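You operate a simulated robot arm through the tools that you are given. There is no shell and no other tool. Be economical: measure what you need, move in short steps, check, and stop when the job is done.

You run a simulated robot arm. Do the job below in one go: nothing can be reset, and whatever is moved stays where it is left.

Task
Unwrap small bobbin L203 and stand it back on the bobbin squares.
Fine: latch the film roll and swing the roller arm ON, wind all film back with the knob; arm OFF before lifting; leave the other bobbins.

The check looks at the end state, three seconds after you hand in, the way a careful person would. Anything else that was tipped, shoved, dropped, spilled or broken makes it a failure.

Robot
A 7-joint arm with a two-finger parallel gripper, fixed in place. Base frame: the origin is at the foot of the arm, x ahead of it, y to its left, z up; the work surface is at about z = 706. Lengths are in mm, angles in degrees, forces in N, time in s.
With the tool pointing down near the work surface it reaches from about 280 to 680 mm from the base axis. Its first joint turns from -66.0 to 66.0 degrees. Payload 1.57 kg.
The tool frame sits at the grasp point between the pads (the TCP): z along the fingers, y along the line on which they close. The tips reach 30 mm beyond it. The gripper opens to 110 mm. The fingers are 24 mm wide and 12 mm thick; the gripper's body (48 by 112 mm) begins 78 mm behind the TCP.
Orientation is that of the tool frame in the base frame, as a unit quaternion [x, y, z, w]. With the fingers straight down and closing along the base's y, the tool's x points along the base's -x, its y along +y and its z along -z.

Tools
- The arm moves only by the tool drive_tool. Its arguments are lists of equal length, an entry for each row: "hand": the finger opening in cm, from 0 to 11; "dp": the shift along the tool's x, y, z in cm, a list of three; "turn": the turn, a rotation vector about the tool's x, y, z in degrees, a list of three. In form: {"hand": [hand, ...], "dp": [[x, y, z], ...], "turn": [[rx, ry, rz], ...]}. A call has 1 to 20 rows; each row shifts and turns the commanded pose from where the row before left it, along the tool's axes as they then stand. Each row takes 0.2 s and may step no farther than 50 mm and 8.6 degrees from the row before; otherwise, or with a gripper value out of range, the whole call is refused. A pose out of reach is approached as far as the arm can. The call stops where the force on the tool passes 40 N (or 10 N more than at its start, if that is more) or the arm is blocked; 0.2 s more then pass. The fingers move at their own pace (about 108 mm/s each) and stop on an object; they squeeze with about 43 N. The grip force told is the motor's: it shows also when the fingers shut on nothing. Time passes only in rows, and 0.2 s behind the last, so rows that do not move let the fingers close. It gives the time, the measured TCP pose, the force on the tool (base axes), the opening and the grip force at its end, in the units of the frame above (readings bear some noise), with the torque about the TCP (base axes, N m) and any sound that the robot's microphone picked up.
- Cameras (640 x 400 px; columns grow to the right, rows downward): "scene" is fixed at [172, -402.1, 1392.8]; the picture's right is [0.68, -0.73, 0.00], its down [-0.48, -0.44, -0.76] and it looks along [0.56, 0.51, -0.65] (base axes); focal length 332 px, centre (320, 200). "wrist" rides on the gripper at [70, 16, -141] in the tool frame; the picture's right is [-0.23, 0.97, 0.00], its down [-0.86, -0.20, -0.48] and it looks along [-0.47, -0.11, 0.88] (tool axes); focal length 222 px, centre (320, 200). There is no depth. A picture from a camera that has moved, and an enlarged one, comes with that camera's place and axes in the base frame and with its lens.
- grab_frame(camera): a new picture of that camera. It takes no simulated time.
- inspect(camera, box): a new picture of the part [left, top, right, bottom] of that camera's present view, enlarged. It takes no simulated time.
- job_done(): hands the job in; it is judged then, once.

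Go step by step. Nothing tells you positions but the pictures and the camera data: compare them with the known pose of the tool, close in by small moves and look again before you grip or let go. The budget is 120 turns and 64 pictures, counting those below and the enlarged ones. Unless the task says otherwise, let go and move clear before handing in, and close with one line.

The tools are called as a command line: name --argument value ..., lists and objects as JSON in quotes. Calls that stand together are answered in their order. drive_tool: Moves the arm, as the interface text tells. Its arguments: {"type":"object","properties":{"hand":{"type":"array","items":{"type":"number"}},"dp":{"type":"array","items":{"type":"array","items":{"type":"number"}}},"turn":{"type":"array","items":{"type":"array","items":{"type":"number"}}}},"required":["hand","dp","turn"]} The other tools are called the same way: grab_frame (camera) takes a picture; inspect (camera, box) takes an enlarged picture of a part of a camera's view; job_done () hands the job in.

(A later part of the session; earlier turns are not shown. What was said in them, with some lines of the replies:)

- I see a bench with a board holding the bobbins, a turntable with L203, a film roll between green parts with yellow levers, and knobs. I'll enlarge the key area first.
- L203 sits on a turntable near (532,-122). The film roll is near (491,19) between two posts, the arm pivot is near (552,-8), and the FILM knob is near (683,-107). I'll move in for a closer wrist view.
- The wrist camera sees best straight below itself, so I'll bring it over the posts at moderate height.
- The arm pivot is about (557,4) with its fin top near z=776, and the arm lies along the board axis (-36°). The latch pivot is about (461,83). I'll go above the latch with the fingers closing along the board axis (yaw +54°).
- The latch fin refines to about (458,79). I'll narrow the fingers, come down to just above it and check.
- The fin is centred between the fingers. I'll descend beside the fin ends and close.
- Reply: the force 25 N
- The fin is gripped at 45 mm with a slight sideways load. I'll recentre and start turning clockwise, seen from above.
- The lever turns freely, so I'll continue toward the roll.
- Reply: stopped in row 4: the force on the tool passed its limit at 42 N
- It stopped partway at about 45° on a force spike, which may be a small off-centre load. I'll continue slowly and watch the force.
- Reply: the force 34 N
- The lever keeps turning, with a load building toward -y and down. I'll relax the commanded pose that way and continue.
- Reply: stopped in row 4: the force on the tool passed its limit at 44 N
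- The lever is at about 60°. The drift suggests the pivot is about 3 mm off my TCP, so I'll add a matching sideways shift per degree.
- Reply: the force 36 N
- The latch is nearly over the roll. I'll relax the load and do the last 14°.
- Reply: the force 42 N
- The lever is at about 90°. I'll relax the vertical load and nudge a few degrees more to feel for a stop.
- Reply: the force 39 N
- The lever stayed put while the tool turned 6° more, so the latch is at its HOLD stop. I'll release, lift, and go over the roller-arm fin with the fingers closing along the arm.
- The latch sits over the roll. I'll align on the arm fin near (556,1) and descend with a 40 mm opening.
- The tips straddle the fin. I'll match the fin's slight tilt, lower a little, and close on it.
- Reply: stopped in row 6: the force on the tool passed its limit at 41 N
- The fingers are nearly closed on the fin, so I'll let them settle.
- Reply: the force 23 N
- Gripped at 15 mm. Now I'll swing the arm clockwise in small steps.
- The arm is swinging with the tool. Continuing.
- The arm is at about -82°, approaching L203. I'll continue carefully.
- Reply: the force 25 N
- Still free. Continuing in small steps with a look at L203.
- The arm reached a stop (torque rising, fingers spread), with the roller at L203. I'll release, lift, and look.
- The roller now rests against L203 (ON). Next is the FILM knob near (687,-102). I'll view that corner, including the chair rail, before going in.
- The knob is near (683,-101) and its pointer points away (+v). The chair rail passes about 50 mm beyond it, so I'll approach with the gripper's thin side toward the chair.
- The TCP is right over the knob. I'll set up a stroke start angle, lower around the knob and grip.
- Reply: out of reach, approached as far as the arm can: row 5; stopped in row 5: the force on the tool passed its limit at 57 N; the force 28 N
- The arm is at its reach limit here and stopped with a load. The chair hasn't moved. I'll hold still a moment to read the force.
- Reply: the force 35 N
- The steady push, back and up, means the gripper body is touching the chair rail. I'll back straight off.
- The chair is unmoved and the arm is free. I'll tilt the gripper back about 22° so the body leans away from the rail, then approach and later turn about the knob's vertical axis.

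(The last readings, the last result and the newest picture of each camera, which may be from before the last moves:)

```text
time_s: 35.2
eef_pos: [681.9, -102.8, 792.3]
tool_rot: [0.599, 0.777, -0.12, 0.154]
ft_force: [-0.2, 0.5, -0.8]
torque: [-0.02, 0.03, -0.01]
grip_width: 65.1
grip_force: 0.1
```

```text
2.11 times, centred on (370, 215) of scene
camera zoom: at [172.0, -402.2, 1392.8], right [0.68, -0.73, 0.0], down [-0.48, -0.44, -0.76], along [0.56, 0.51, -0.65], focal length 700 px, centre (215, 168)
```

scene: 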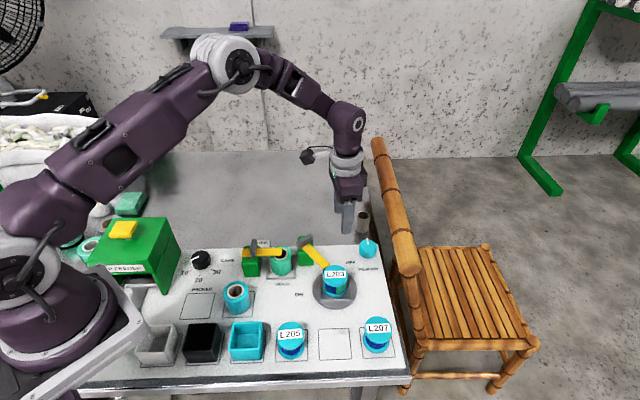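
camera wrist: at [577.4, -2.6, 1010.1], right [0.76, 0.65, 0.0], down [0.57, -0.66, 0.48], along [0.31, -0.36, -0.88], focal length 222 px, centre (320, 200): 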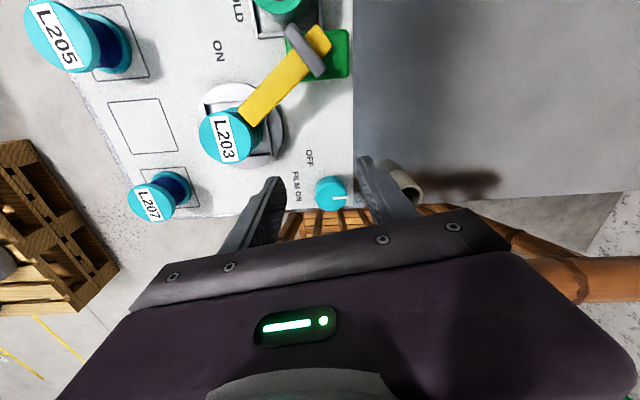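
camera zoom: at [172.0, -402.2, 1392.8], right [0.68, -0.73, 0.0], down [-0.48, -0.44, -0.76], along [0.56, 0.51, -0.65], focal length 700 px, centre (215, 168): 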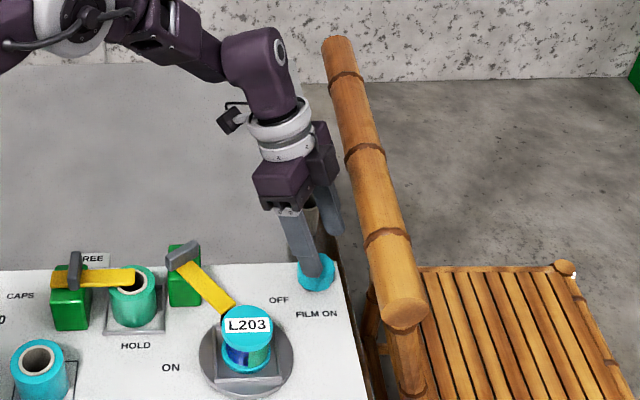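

Clearance is good with the tilt. I'll descend vertically around the knob and close on it.

drive_tool --hand '[6.5, 6.5, 6.5, 6.5, 3, 3, 3]' --dp '[[0.74, 0, -0.3], [0.594, 0, 1.467], [0.594, 0, 1.467], [0.594, 0, 1.467], [0, 0, 0], [0, 0, 0], [0, 0, 0]]' --turn '[[0, 0, 0], [0, 0, 0], [0, 0, 0], [0, 0, 0], [0, 0, 0], [0, 0, 0], [0, 0, 0]]'

inspect --camera "wrist" --box '[200, 80, 440, 240]'

inspect --camera "scene" --box '[310, 220, 410, 300]'

```text
time_s: 36.8
eef_pos: [680.2, -94.5, 742.4]
tool_rot: [0.597, 0.778, -0.119, 0.155]
ft_force: [-1.5, 0.8, 0.5]
torque: [-0.32, -0.06, 0.02]
grip_width: 44.1
grip_force: 45.3
```

```text
2.50 times, centred on (320, 160) of wrist
camera zoom: at [665.8, 25.0, 848.3], right [0.99, 0.05, 0.09], down [-0.04, -0.64, 0.77], along [0.09, -0.77, -0.63], focal length 555 px, centre (320, 300)
```

zoom: 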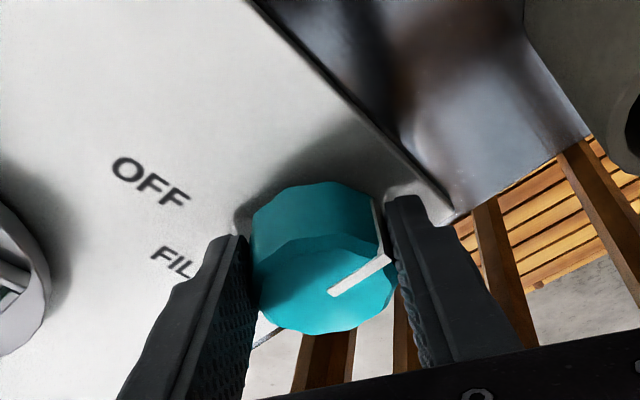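

```text
5.00 times, centred on (360, 260) of scene
camera zoom: at [171.9, -402.1, 1392.8], right [0.68, -0.73, 0.0], down [-0.48, -0.44, -0.76], along [0.56, 0.51, -0.65], focal length 1662 px, centre (120, -100)
```

zoom: 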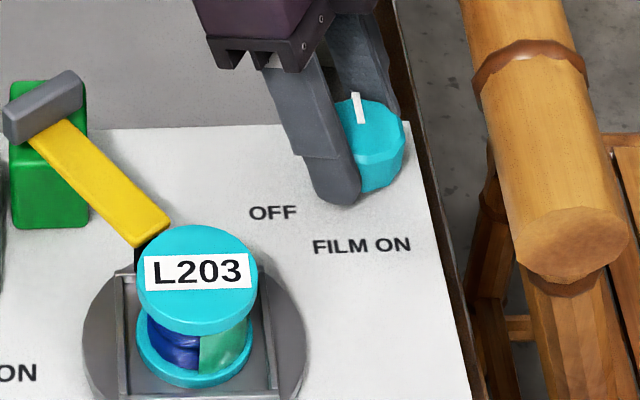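

Gripped at 44 mm. As a test I'll turn counter-clockwise about 32° and compare the film on L203.

drive_tool --hand '[3, 3, 3, 3, 3]' --dp '[[-0.008, -0.11, 0], [-0.008, -0.11, 0], [-0.008, -0.11, 0], [-0.008, -0.11, 0], [0, 0, 0]]' --turn '[[-3.0, 0, -7.42], [-3.0, 0, -7.42], [-3.0, 0, -7.42], [-3.0, 0, -7.42], [0, 0, 0]]'

inspect --camera "scene" --box '[310, 220, 410, 300]'

```text
time_s: 38.0
eef_pos: [675.5, -97.0, 743.1]
tool_rot: [0.358, 0.913, -0.073, 0.179]
ft_force: [7.7, -0.4, -22.2]
torque: [0.31, -0.98, 0.07]
grip_width: 44.1
grip_force: 44.9
```

```text
5.00 times, centred on (360, 260) of scene
camera zoom: at [172.6, -402.2, 1392.7], right [0.68, -0.73, 0.0], down [-0.48, -0.44, -0.76], along [0.56, 0.51, -0.65], focal length 1662 px, centre (120, -100)
```

zoom: 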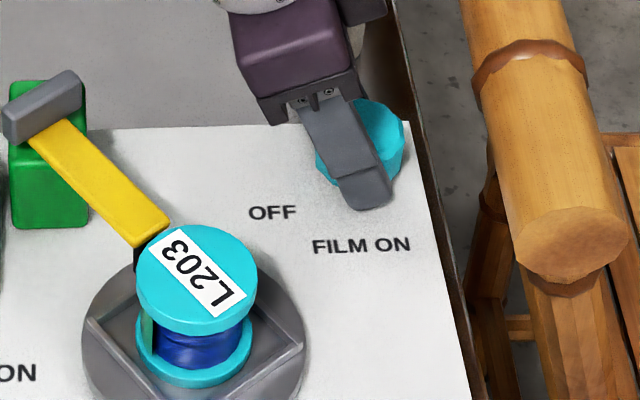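

The knob drives L203's turntable, and the film patch shifted. I'll continue the stroke and then view the bobbin again.

drive_tool --hand '[3, 3, 3, 3, 3, 3]' --dp '[[0.04, 0, 0.09], [-0.008, -0.11, 0], [-0.008, -0.11, 0], [-0.008, -0.11, 0], [-0.008, -0.11, 0], [0, 0, 0]]' --turn '[[0, 0, 0], [-3.0, 0, -7.42], [-3.0, 0, -7.42], [-3.0, 0, -7.42], [-3.0, 0, -7.42], [0, 0, 0]]'

inspect --camera "scene" --box '[310, 220, 410, 300]'

```text
time_s: 39.4
eef_pos: [674.8, -101.1, 744.1]
tool_rot: [0.093, 0.977, -0.022, 0.192]
ft_force: [-1.9, 0.8, -2.7]
torque: [0.91, 0.2, 0.03]
grip_width: 44.2
grip_force: 44.8
```

```text
5.00 times, centred on (360, 260) of scene
camera zoom: at [172.0, -402.2, 1392.8], right [0.68, -0.73, 0.0], down [-0.48, -0.44, -0.76], along [0.56, 0.51, -0.65], focal length 1662 px, centre (120, -100)
```

zoom: 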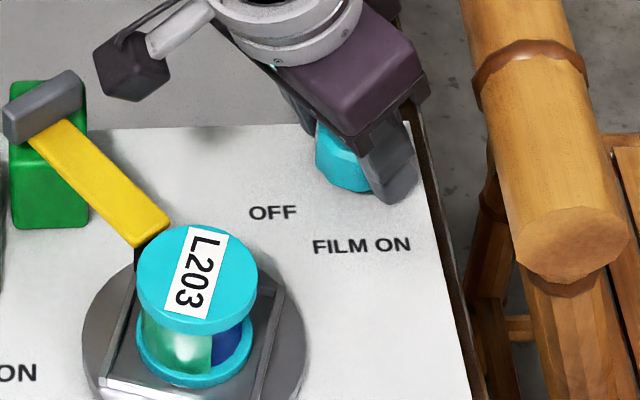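

The turntable gear ratio is about 4:1 counter-clockwise. I'll regrip back at the stroke start and complete a full bobbin turn, so I can compare film extent at the same phase.

drive_tool --hand '[6.5, 6.5, 6.5, 6.5, 6.5, 6.5, 6.5, 6.5, 6.5, 6.5, 3, 3, 3, 3, 3, 3, 3, 3]' --dp '[[0, 0, 0], [0, 0, 0], [-0.008, 0.11, 0], [-0.008, 0.11, 0], [-0.008, 0.11, 0], [-0.008, 0.11, 0], [-0.008, 0.11, 0], [-0.008, 0.11, 0], [-0.008, 0.11, 0], [-0.008, 0.11, 0], [0, 0, 0], [0, 0, 0], [0, 0, 0], [-0.008, -0.11, 0], [-0.008, -0.11, 0], [-0.008, -0.11, 0], [0, -0.03, 0], [0, 0, 0]]' --turn '[[0, 0, 0], [0, 0, 0], [3.0, 0, 7.42], [3.0, 0, 7.42], [3.0, 0, 7.42], [3.0, 0, 7.42], [3.0, 0, 7.42], [3.0, 0, 7.42], [3.0, 0, 7.42], [3.0, 0, 7.42], [0, 0, 0], [0, 0, 0], [0, 0, 0], [-3.0, 0, -7.42], [-3.0, 0, -7.42], [-3.0, 0, -7.42], [-0.75, 0, -1.85], [0, 0, 0]]'

inspect --camera "scene" --box '[310, 220, 410, 300]'

```text
time_s: 43.2
eef_pos: [678.1, -96.2, 743.6]
tool_rot: [0.406, 0.893, -0.081, 0.176]
ft_force: [8.9, -7.0, -11.3]
torque: [0.39, -0.61, 0.04]
grip_width: 44.6
grip_force: 44.9
```

```text
5.00 times, centred on (360, 260) of scene
camera zoom: at [172.4, -402.3, 1392.7], right [0.68, -0.73, 0.0], down [-0.48, -0.44, -0.76], along [0.56, 0.51, -0.65], focal length 1662 px, centre (120, -100)
```

zoom: 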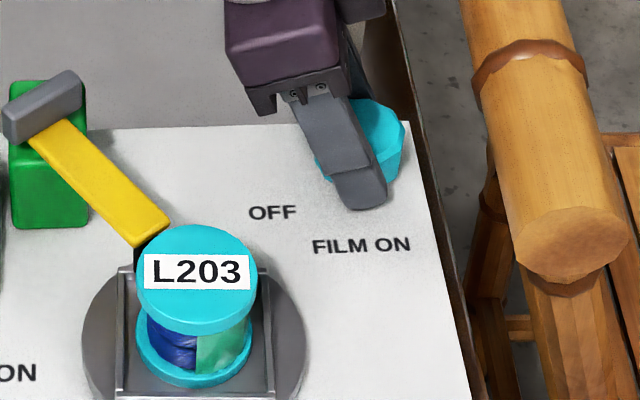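

Same phase as the start: this film edge hasn't moved. I'll turn 32° more to compare the other edge with the earlier view.

drive_tool --hand '[3, 3, 3, 3, 3, 3]' --dp '[[0.02, 0, 0.05], [-0.008, -0.11, 0], [-0.008, -0.11, 0], [-0.008, -0.11, 0], [-0.008, -0.11, 0], [0, 0, 0]]' --turn '[[0, 0, 0], [-3.0, 0, -7.42], [-3.0, 0, -7.42], [-3.0, 0, -7.42], [-3.0, 0, -7.42], [0, 0, 0]]'

inspect --camera "scene" --box '[310, 220, 410, 300]'

```text
time_s: 44.6
eef_pos: [675.2, -101.2, 744.0]
tool_rot: [0.144, 0.97, -0.032, 0.191]
ft_force: [3.2, -2.4, 4.6]
torque: [0.91, -0.51, -0.01]
grip_width: 44.6
grip_force: 44.8
```

```text
5.00 times, centred on (360, 260) of scene
camera zoom: at [171.9, -402.2, 1392.8], right [0.68, -0.73, 0.0], down [-0.48, -0.44, -0.76], along [0.56, 0.51, -0.65], focal length 1662 px, centre (120, -100)
```

zoom: 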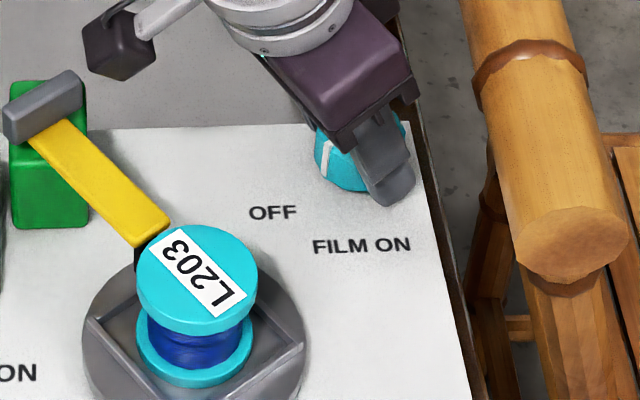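

The film edge receded, so counter-clockwise winds the film back. I'll run full regrip-and-turn strokes.

drive_tool --hand '[6.5, 6.5, 6.5, 6.5, 6.5, 6.5, 6.5, 6.5, 6.5, 3, 3, 3, 3, 3, 3, 3, 3, 3, 3, 3]' --dp '[[0, 0, 0], [-0.008, 0.11, 0], [-0.008, 0.11, 0], [-0.008, 0.11, 0], [-0.008, 0.11, 0], [-0.008, 0.11, 0], [-0.008, 0.11, 0], [-0.008, 0.11, 0], [0, 0, 0], [0, 0, 0], [0, 0, 0], [-0.008, -0.11, 0], [-0.008, -0.11, 0], [-0.008, -0.11, 0], [-0.008, -0.11, 0], [-0.008, -0.11, 0], [-0.008, -0.11, 0], [-0.008, -0.11, 0], [0, 0, 0], [0, 0, 0]]' --turn '[[0, 0, 0], [3.0, 0, 7.42], [3.0, 0, 7.42], [3.0, 0, 7.42], [3.0, 0, 7.42], [3.0, 0, 7.42], [3.0, 0, 7.42], [3.0, 0, 7.42], [0, 0, 0], [0, 0, 0], [0, 0, 0], [-3.0, 0, -7.42], [-3.0, 0, -7.42], [-3.0, 0, -7.42], [-3.0, 0, -7.42], [-3.0, 0, -7.42], [-3.0, 0, -7.42], [-3.0, 0, -7.42], [0, 0, 0], [0, 0, 0]]'

inspect --camera "scene" --box '[310, 220, 410, 300]'

```text
time_s: 48.8
eef_pos: [675.9, -100.7, 744.0]
tool_rot: [0.145, 0.97, -0.033, 0.191]
ft_force: [10.6, 5.6, -0.1]
torque: [0.94, -0.37, 0.07]
grip_width: 44.3
grip_force: 45.2
```

```text
5.00 times, centred on (360, 260) of scene
camera zoom: at [172.2, -402.0, 1392.8], right [0.68, -0.73, 0.0], down [-0.48, -0.44, -0.76], along [0.56, 0.51, -0.65], focal length 1662 px, centre (120, -100)
```

zoom: 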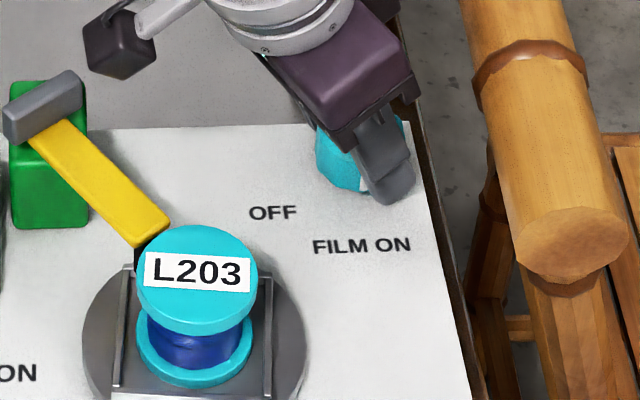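

At the starting phase the film is gone from the front. I'll do another stroke to make sure nothing is left on other sides.

drive_tool --hand '[6.5, 6.5, 6.5, 6.5, 6.5, 6.5, 6.5, 6.5, 6.5, 3, 3, 3, 3, 3, 3, 3, 3]' --dp '[[0, 0, 0], [-0.008, 0.11, 0], [-0.008, 0.11, 0], [-0.008, 0.11, 0], [-0.008, 0.11, 0], [-0.008, 0.11, 0], [-0.008, 0.11, 0], [-0.008, 0.11, 0], [0, 0, 0], [0, 0, 0], [0, 0, 0], [-0.008, -0.11, 0], [-0.008, -0.11, 0], [-0.008, -0.11, 0], [-0.008, -0.11, 0], [0, 0, 0], [0, 0, 0]]' --turn '[[0, 0, 0], [3.0, 0, 7.42], [3.0, 0, 7.42], [3.0, 0, 7.42], [3.0, 0, 7.42], [3.0, 0, 7.42], [3.0, 0, 7.42], [3.0, 0, 7.42], [0, 0, 0], [0, 0, 0], [0, 0, 0], [-3.0, 0, -7.42], [-3.0, 0, -7.42], [-3.0, 0, -7.42], [-3.0, 0, -7.42], [0, 0, 0], [0, 0, 0]]'

inspect --camera "scene" --box '[310, 220, 410, 300]'

```text
time_s: 52.4
eef_pos: [677.4, -97.4, 744.5]
tool_rot: [0.344, 0.919, -0.07, 0.181]
ft_force: [-7.2, 8.0, 6.8]
torque: [0.95, -0.34, 0.03]
grip_width: 43.8
grip_force: 44.7
```

```text
5.00 times, centred on (360, 260) of scene
camera zoom: at [171.7, -402.0, 1392.9], right [0.68, -0.73, 0.0], down [-0.48, -0.44, -0.76], along [0.56, 0.51, -0.65], focal length 1662 px, centre (120, -100)
```

zoom: 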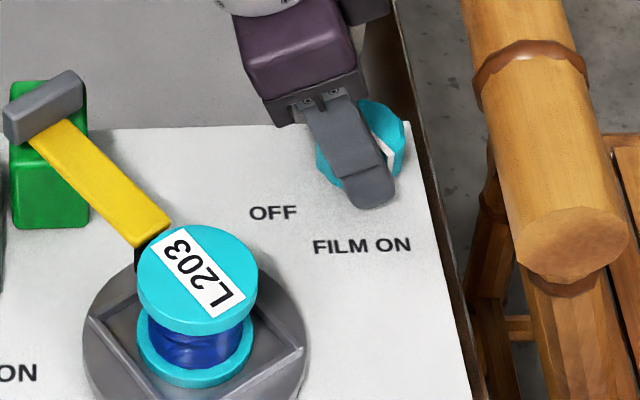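

Clean in this view too. One more third of a turn to see the last side.

drive_tool --hand '[3, 3, 3, 3, 3]' --dp '[[-0.008, -0.11, 0], [-0.008, -0.11, 0], [-0.008, -0.11, 0], [-0.008, -0.11, 0], [0, 0, 0]]' --turn '[[-3.0, 0, -7.42], [-3.0, 0, -7.42], [-3.0, 0, -7.42], [-3.0, 0, -7.42], [0, 0, 0]]'

inspect --camera "scene" --box '[310, 220, 410, 300]'

```text
time_s: 53.6
eef_pos: [674.1, -101.3, 745.3]
tool_rot: [0.076, 0.978, -0.019, 0.191]
ft_force: [-4.7, 9.1, 2.0]
torque: [1.5, -0.68, 0.1]
grip_width: 44.0
grip_force: 44.9
```

```text
5.00 times, centred on (360, 260) of scene
camera zoom: at [171.8, -402.0, 1392.9], right [0.68, -0.73, 0.0], down [-0.48, -0.44, -0.76], along [0.56, 0.51, -0.65], focal length 1662 px, centre (120, -100)
```

zoom: 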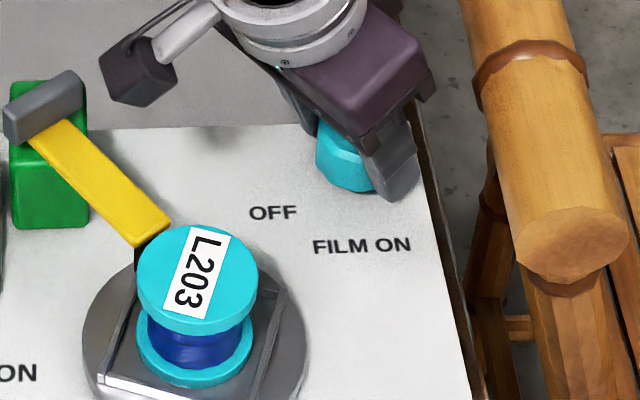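

L203 is bare on all sides. I'll release the knob, lift, move back over the arm fin and straighten the tool.

drive_tool --hand '[6.5, 6.5, 6.5, 6.5, 5, 5, 5, 5, 4.5, 4.5, 4.5, 4.5]' --dp '[[0, 0, 0], [0, 0, 0], [-1.6, 0, -4], [-1.6, 0, -4], [3.07, 2.09, -1.24], [3.07, 2.09, -1.24], [3.07, 2.09, -1.24], [3.07, 2.09, -1.24], [0, 0, 0], [0, 0, 0], [0, 0, 0], [0, 0, 0]]' --turn '[[0, 0, 0], [0, 0, 0], [0, 0, 0], [0, 0, 0], [0, 0, 0], [0, 0, 0], [0, 0, 0], [0, 0, 0], [0, 7.333, 0], [0, 7.333, 0], [0, 7.333, 0], [0, 0, 0]]'

inspect --camera "wrist" --box '[200, 60, 440, 220]'

inspect --camera "scene" --box '[220, 180, 440, 320]'

```text
time_s: 56.2
eef_pos: [556.7, 2.1, 829.3]
tool_rot: [0.078, 0.997, -0.004, 0.001]
ft_force: [-0.6, 0.1, 0.1]
torque: [0.0, 0.01, 0.02]
grip_width: 45.0
grip_force: 0.1
```

```text
2.50 times, centred on (320, 140) of wrist
camera zoom: at [490.8, 31.0, 972.1], right [0.38, 0.93, -0.01], down [0.81, -0.33, 0.48], along [0.44, -0.19, -0.88], focal length 555 px, centre (320, 350)
```

zoom: 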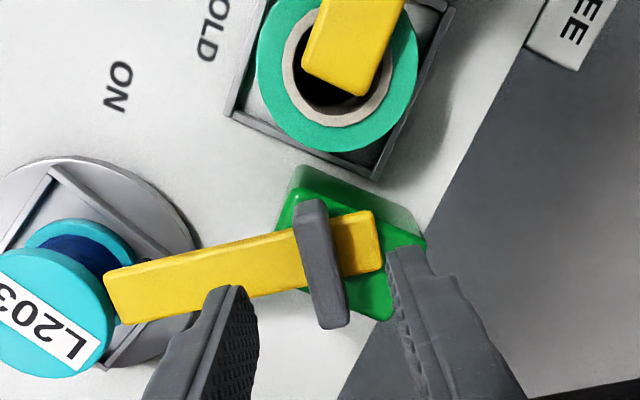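

```text
2.86 times, centred on (330, 250) of scene
camera zoom: at [172.0, -402.2, 1392.8], right [0.68, -0.73, 0.0], down [-0.48, -0.44, -0.76], along [0.56, 0.51, -0.65], focal length 950 px, centre (291, 57)
```

zoom: 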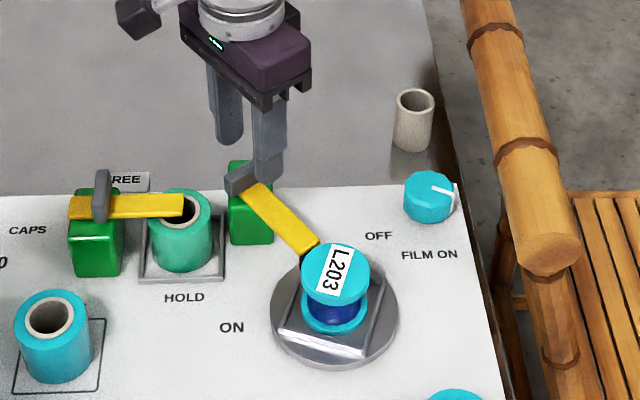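

Well aligned with the fin. I'll descend, grip it and start swinging the arm back counter-clockwise.

drive_tool --hand '[4, 4, 4, 0, 0, 0, 0, 0, 0, 0, 0, 0]' --dp '[[0, 0.1, 1.5], [0, 0, 1.3], [0, 0, 0.25], [0, 0, 0], [0, 0, 0], [0, 0, 0], [0, 0, 0], [0, 0, 0], [0, 0, 0], [0, 0, 0], [0, 0, 0], [0, 0, 0]]' --turn '[[0, 0, 0], [0, 0, 0], [0, 0, 0], [0, 0, 0], [0, 0, 0], [0, 0, 0], [0, 0, -4], [0, 0, -4], [0, 0, -4], [0, 0, -4], [0, 0, -4], [0, 0, 0]]'

inspect --camera "scene" --box '[260, 200, 380, 300]'

```text
time_s: 58.8
eef_pos: [555.7, 4.3, 797.8]
tool_rot: [-0.096, 0.995, -0.005, 0.0]
ft_force: [-6.8, 10.2, 10.8]
torque: [0.85, 0.01, 0.0]
grip_width: 11.9
grip_force: 29.5
```

```text
4.00 times, centred on (320, 250) of scene
camera zoom: at [171.6, -401.9, 1392.9], right [0.68, -0.73, 0.0], down [-0.48, -0.44, -0.76], along [0.56, 0.51, -0.65], focal length 1330 px, centre (320, 0)
```

zoom: 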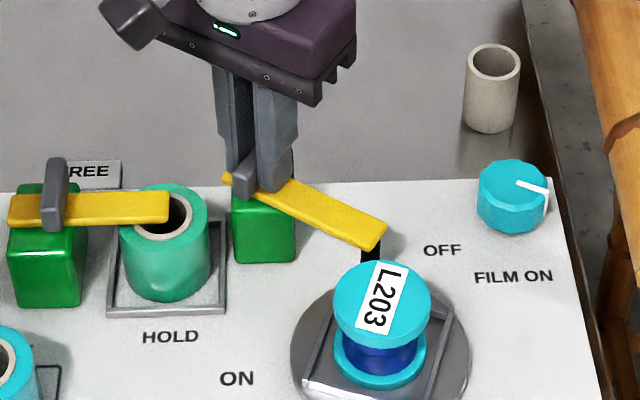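

The arm is coming back. Continuing to OFF.

drive_tool --hand '[0, 0, 0, 0, 0, 0, 0, 0, 0, 0, 0, 0, 0]' --dp '[[0, 0, -0.05], [0, 0, 0], [0, 0, 0], [0, 0, 0], [0, 0, 0], [0, 0, 0], [0, 0, 0], [0, 0, 0], [0, 0, 0], [0, 0, 0], [0, 0, 0], [0, 0, 0], [0, 0, 0]]' --turn '[[0, 0, -4], [0, 0, -4], [0, 0, -4], [0, 0, -4], [0, 0, -4], [0, 0, -4], [0, 0, -4], [0, 0, -4], [0, 0, -4], [0, 0, -4], [0, 0, -4], [0, 0, -4], [0, 0, 0]]'

inspect --camera "scene" --box '[260, 200, 380, 300]'

```text
time_s: 61.6
eef_pos: [556.0, 4.4, 799.9]
tool_rot: [-0.493, 0.87, -0.002, -0.002]
ft_force: [-15.2, 27.6, -7.5]
torque: [0.84, 0.39, -0.93]
grip_width: 14.8
grip_force: 31.0
```

```text
4.00 times, centred on (320, 250) of scene
camera zoom: at [171.8, -401.6, 1393.0], right [0.68, -0.73, 0.0], down [-0.48, -0.44, -0.76], along [0.56, 0.51, -0.65], focal length 1330 px, centre (320, 0)
```

zoom: 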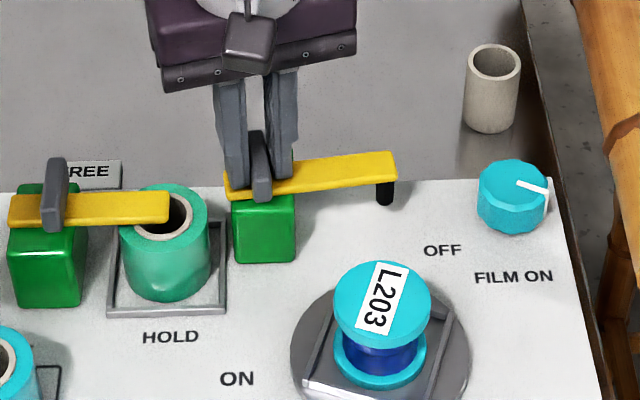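

The arm is at its OFF stop. I'll release it, lift, and go above L203.

drive_tool --hand '[4, 4, 4, 4, 7, 7, 7, 7]' --dp '[[0, 0, 0], [0, 0, 0], [0, 0, -3], [0, 0, -3], [3.66, -1.47, 0], [3.66, -1.47, 0], [3.66, -1.47, 0], [0, 0, 0]]' --turn '[[0, 0, 0], [0, 0, 0], [0, 0, 0], [0, 0, 0], [0, 0, 0], [0, 0, 0], [0, 0, 0], [0, 0, 5]]'

grab_frame --camera "wrist"

inspect --camera "scene" --box '[240, 200, 420, 360]'

```text
time_s: 63.4
eef_pos: [539.4, -113.2, 860.7]
tool_rot: [-0.454, 0.891, -0.004, -0.002]
ft_force: [-0.3, -0.4, -0.1]
torque: [0.02, -0.03, 0.04]
grip_width: 70.0
grip_force: 0.0
```

```text
11 pictures are left
camera wrist: at [485.0, -158.2, 1002.9], right [-0.65, 0.76, -0.01], down [0.66, 0.58, 0.48], along [0.36, 0.31, -0.88], focal length 222 px, centre (320, 200)
```

wrist: 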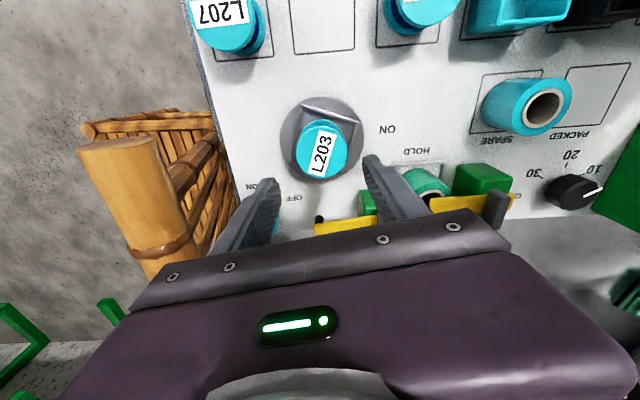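

```text
2.50 times, centred on (330, 280) of scene
camera zoom: at [171.9, -402.2, 1392.8], right [0.68, -0.73, 0.0], down [-0.48, -0.44, -0.76], along [0.56, 0.51, -0.65], focal length 831 px, centre (295, 0)
```

zoom: 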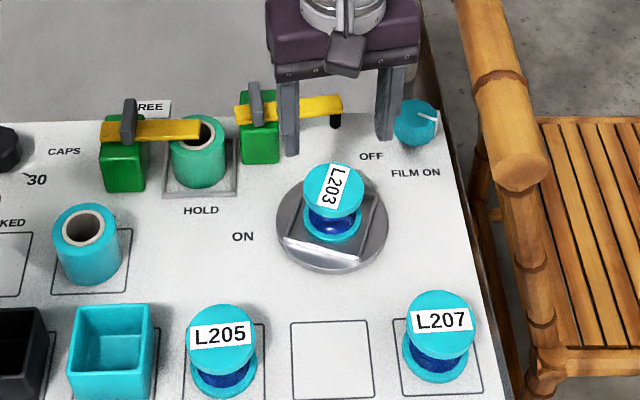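

L203's centre is near (533,-118). I'll align, descend so the tips reach the mid-bobbin, and grip the upper flange.

drive_tool --hand '[7, 7, 7, 7, 7]' --dp '[[0.8, 0.2, 0], [0, 0, 3], [0, 0, 3], [0, 0, 3], [0, 0, 0.3]]' --turn '[[0, 0, 0], [0, 0, 0], [0, 0, 0], [0, 0, 0], [0, 0, 0]]'

grab_frame --camera "wrist"

```text
time_s: 64.6
eef_pos: [531.0, -119.6, 766.8]
tool_rot: [-0.454, 0.891, -0.004, -0.001]
ft_force: [-1.1, 0.3, -0.5]
torque: [0.02, 0.02, 0.0]
grip_width: 69.9
grip_force: 0.0
```

```text
9 pictures are left
camera wrist: at [478.1, -163.7, 910.5], right [-0.65, 0.76, -0.01], down [0.66, 0.58, 0.48], along [0.36, 0.31, -0.88], focal length 222 px, centre (320, 200)
```

wrist: 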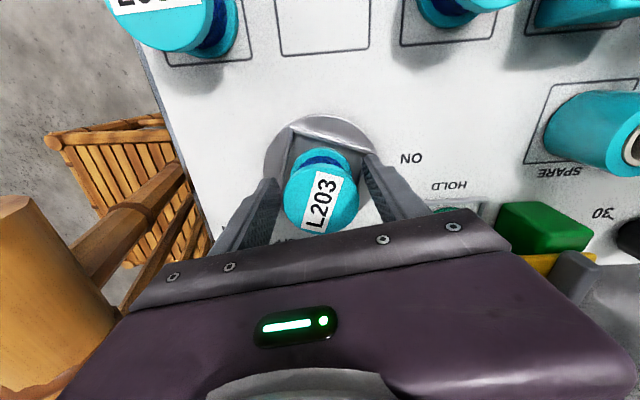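

L203 is centred between the fingers. I'll close and lift a little.

drive_tool --hand '[3, 3, 3, 3, 3, 3]' --dp '[[0, 0, 0], [0, 0, 0], [0, 0, 0], [0, 0, -1.5], [0, 0, -2.5], [0, 0, 0]]' --turn '[[0, 0, 0], [0, 0, 0], [0, 0, 0], [0, 0, 0], [0, 0, 0], [0, 0, 0]]'

inspect --camera "scene" --box '[240, 200, 420, 360]'

```text
time_s: 66.0
eef_pos: [532.1, -119.1, 807.8]
tool_rot: [-0.454, 0.891, -0.003, -0.001]
ft_force: [-0.6, -1.3, -2.2]
torque: [0.01, 0.04, -0.01]
grip_width: 55.1
grip_force: 42.8
```

```text
2.50 times, centred on (330, 280) of scene
camera zoom: at [172.0, -402.2, 1392.8], right [0.68, -0.73, 0.0], down [-0.48, -0.44, -0.76], along [0.56, 0.51, -0.65], focal length 831 px, centre (295, 0)
```

zoom: 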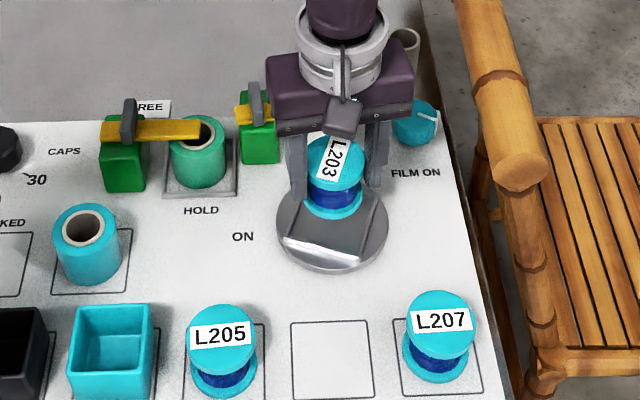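

L203 is lifted cleanly (55 mm flange). The empty square is near (439,-198), with its row at about -45°. I'll raise, turn so the fingers close across the row, and move above it.

drive_tool --hand '[3, 3, 3, 3, 3, 3, 3, 3, 3, 3, 3, 3, 3, 3, 3, 3, 3]' --dp '[[0, 0, -4.2], [0, 0, 0], [0, 0, 0], [0, 0, 0], [0, 0, 0], [0, 0, 0], [0, 0, 0], [0, 0, 0], [0, 0, 0], [0, 0, 0], [0, 0, 0], [0, 0, 0], [0, 0, 0], [0.33, -4.05, 0], [0.33, -4.05, 0], [0.33, -4.05, 0], [0, 0, 0]]' --turn '[[0, 0, 0], [0, 0, 8.25], [0, 0, 8.25], [0, 0, 8.25], [0, 0, 8.25], [0, 0, 8.25], [0, 0, 8.25], [0, 0, 8.25], [0, 0, 8.25], [0, 0, 8.25], [0, 0, 8.25], [0, 0, 8.25], [0, 0, 8.25], [0, 0, 0], [0, 0, 0], [0, 0, 0], [0, 0, 0]]'

grab_frame --camera "wrist"

inspect --camera "scene" --box '[240, 220, 420, 380]'

```text
time_s: 69.6
eef_pos: [437.9, -199.9, 848.3]
tool_rot: [0.383, 0.924, -0.003, 0.003]
ft_force: [-0.4, 0.2, -2.0]
torque: [-0.01, 0.01, 0.0]
grip_width: 55.0
grip_force: 43.0
```

```text
7 pictures are left
camera wrist: at [400.9, -137.1, 991.5], right [0.85, 0.53, 0.0], down [0.46, -0.74, 0.49], along [0.25, -0.41, -0.87], focal length 222 px, centre (320, 200)
```

wrist: 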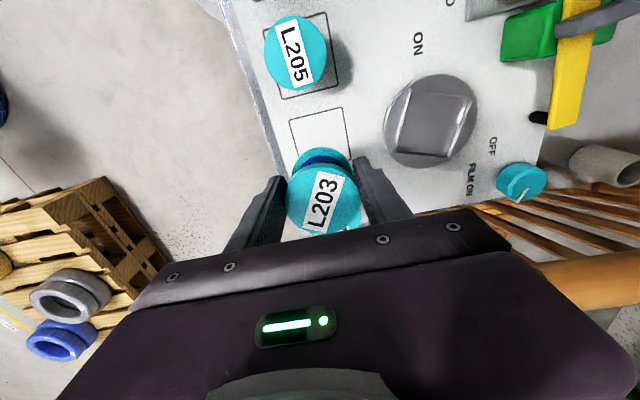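

```text
2.50 times, centred on (330, 300) of scene
camera zoom: at [172.0, -402.2, 1392.8], right [0.68, -0.73, 0.0], down [-0.48, -0.44, -0.76], along [0.56, 0.51, -0.65], focal length 831 px, centre (295, -50)
```

zoom: 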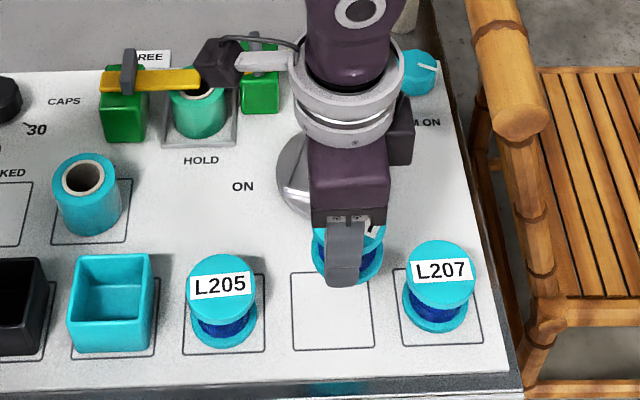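

I'll correct the position by a few mm and lower to just above the square, then check.

drive_tool --hand '[3, 3, 3, 3, 3]' --dp '[[0.34, 0.06, 0], [0, 0, 3], [0, 0, 2.5], [0, 0, 2], [0, 0, 0]]' --turn '[[0, 0, 0], [0, 0, 0], [0, 0, 0], [0, 0, 0], [0, 0, 0]]'

inspect --camera "scene" --box '[270, 290, 410, 380]'

```text
time_s: 70.8
eef_pos: [437.3, -194.7, 774.0]
tool_rot: [0.383, 0.924, -0.003, 0.003]
ft_force: [0.0, -0.9, -1.8]
torque: [0.01, -0.01, 0.03]
grip_width: 55.1
grip_force: 42.7
```

```text
4.44 times, centred on (340, 335) of scene
camera zoom: at [172.0, -402.2, 1392.8], right [0.68, -0.73, 0.0], down [-0.48, -0.44, -0.76], along [0.56, 0.51, -0.65], focal length 1477 px, centre (231, -400)
```

zoom: 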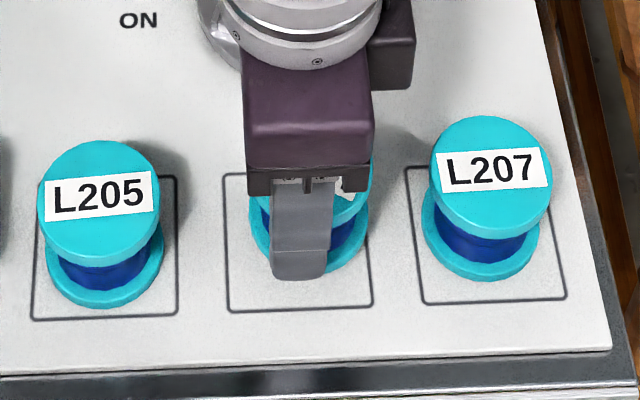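

L203 is about 5 mm too far right of the square's centre. I'll correct that and lower gently until it touches.

drive_tool --hand '[3, 3, 3, 3, 3, 3, 3]' --dp '[[0.5, 0, 0], [0, 0, 0.3], [0, 0, 0.3], [0, 0, 0.3], [0, 0, 0.2], [0, 0, 0.2], [0, 0, 0]]' --turn '[[0, 0, 0], [0, 0, 0], [0, 0, 0], [0, 0, 0], [0, 0, 0], [0, 0, 0], [0, 0, 0]]'

inspect --camera "scene" --box '[270, 290, 410, 380]'

```text
time_s: 72.4
eef_pos: [433.5, -191.6, 761.8]
tool_rot: [0.383, 0.924, -0.003, 0.003]
ft_force: [-1.1, 0.1, -1.5]
torque: [0.03, -0.02, -0.02]
grip_width: 55.2
grip_force: 43.2
```

```text
4.44 times, centred on (340, 335) of scene
camera zoom: at [172.0, -402.2, 1392.8], right [0.68, -0.73, 0.0], down [-0.48, -0.44, -0.76], along [0.56, 0.51, -0.65], focal length 1477 px, centre (231, -400)
```

zoom: 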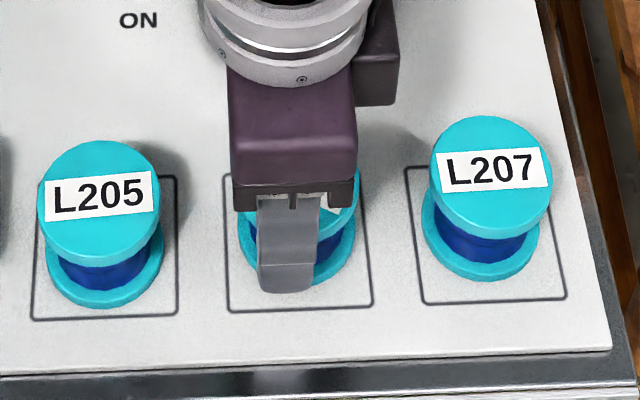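

Centred now, with no contact yet. Lowering further.

drive_tool --hand '[3, 3, 3, 3]' --dp '[[0, 0, 0.15], [0, 0, 0.15], [0, 0, 0.15], [0, 0, 0]]' --turn '[[0, 0, 0], [0, 0, 0], [0, 0, 0], [0, 0, 0]]'

```text
time_s: 73.4
eef_pos: [434.6, -192.3, 757.3]
tool_rot: [0.383, 0.924, -0.003, 0.003]
ft_force: [0.3, 0.6, -2.0]
torque: [0.05, 0.05, 0.0]
grip_width: 55.0
grip_force: 43.0
```

drive_tool --hand '[3, 3, 3, 3]' --dp '[[0, 0, 0.12], [0, 0, 0.12], [0, 0, 0.12], [0, 0, 0]]' --turn '[[0, 0, 0], [0, 0, 0], [0, 0, 0], [0, 0, 0]]'

```text
time_s: 74.4
eef_pos: [435.1, -191.8, 755.6]
tool_rot: [0.382, 0.924, -0.003, 0.004]
ft_force: [-2.8, 2.5, 11.8]
torque: [0.22, 0.07, -0.02]
grip_width: 54.8
grip_force: 43.5
stopped in row 4: the force on the tool passed its limit at 41 N (the readings are from after the stop); the commanded pose is now the measured one
```

The bobbin has touched down on the board. I'll open and rise straight up.

drive_tool --hand '[6.6, 6.6, 6.6, 6.6, 6.6, 6.6, 6.6]' --dp '[[0, 0, 0], [0, 0, 0], [0, 0, -1.5], [0, 0, -3], [0, 0, -4], [0, 0, -4], [3, 3, 0]]' --turn '[[0, 0, 0], [0, 0, 0], [0, 0, 0], [0, 0, 0], [0, 0, 0], [0, 0, 0], [0, 0, 0]]'

inspect --camera "scene" --box '[220, 220, 420, 380]'

```text
time_s: 76.0
eef_pos: [434.1, -149.6, 879.5]
tool_rot: [0.382, 0.924, -0.003, 0.004]
ft_force: [-0.9, -0.4, 0.1]
torque: [-0.01, -0.02, 0.03]
grip_width: 66.1
grip_force: 0.1
```

```text
2.50 times, centred on (320, 300) of scene
camera zoom: at [171.9, -402.2, 1392.8], right [0.68, -0.73, 0.0], down [-0.48, -0.44, -0.76], along [0.56, 0.51, -0.65], focal length 831 px, centre (320, -50)
```

zoom: 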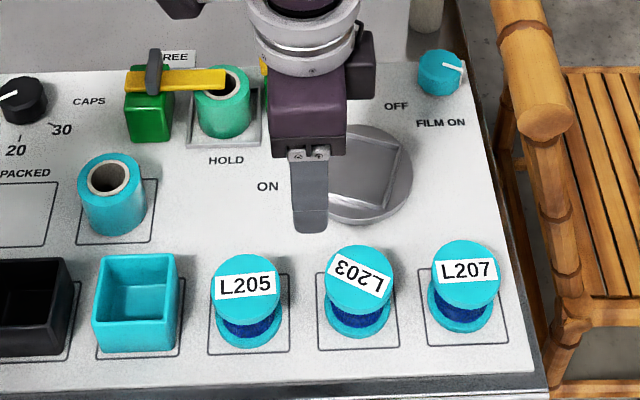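

L203 stands bare and upright in its square, with its neighbours untouched. I'll move clear and take a last look at the arm and chair.

drive_tool --hand '[6.6, 6.6, 6.6, 6.6, 6.6]' --dp '[[0, 0, -4.5], [0, 0, -4.5], [3, 3, -2], [3, 3, -2], [0, 0, 0]]' --turn '[[0, 0, 0], [0, 0, 0], [0, 0, 0], [0, 0, 0], [0, 0, 0]]'

inspect --camera "scene" --box '[180, 160, 440, 360]'

```text
time_s: 77.2
eef_pos: [434.3, -62.5, 1009.9]
tool_rot: [0.382, 0.924, -0.004, 0.003]
ft_force: [0.4, -0.2, 0.2]
torque: [0.03, 0.0, 0.03]
grip_width: 65.9
grip_force: 0.1
```

```text
2.00 times, centred on (310, 260) of scene
camera zoom: at [172.0, -402.1, 1392.8], right [0.68, -0.73, 0.0], down [-0.48, -0.44, -0.76], along [0.56, 0.51, -0.65], focal length 665 px, centre (340, 80)
```

zoom: 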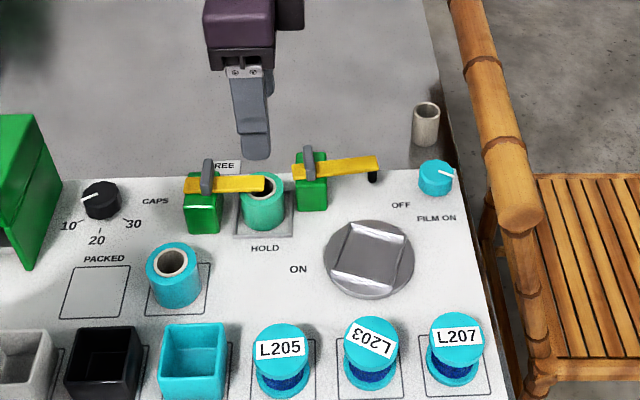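

The last view shows the roller arm OFF, the roll latched, L203 bare in its square, and everything else in place. I'm handing in.

job_done

```text
The job is handed in.
```

L203 is unwrapped and standing in the empty square between L205 and L207, with the film wound back, the roll still latched and the roller arm OFF. The gripper body did press against the chair rail once while I was reaching for the knob, but the chair did not move in the pictures.
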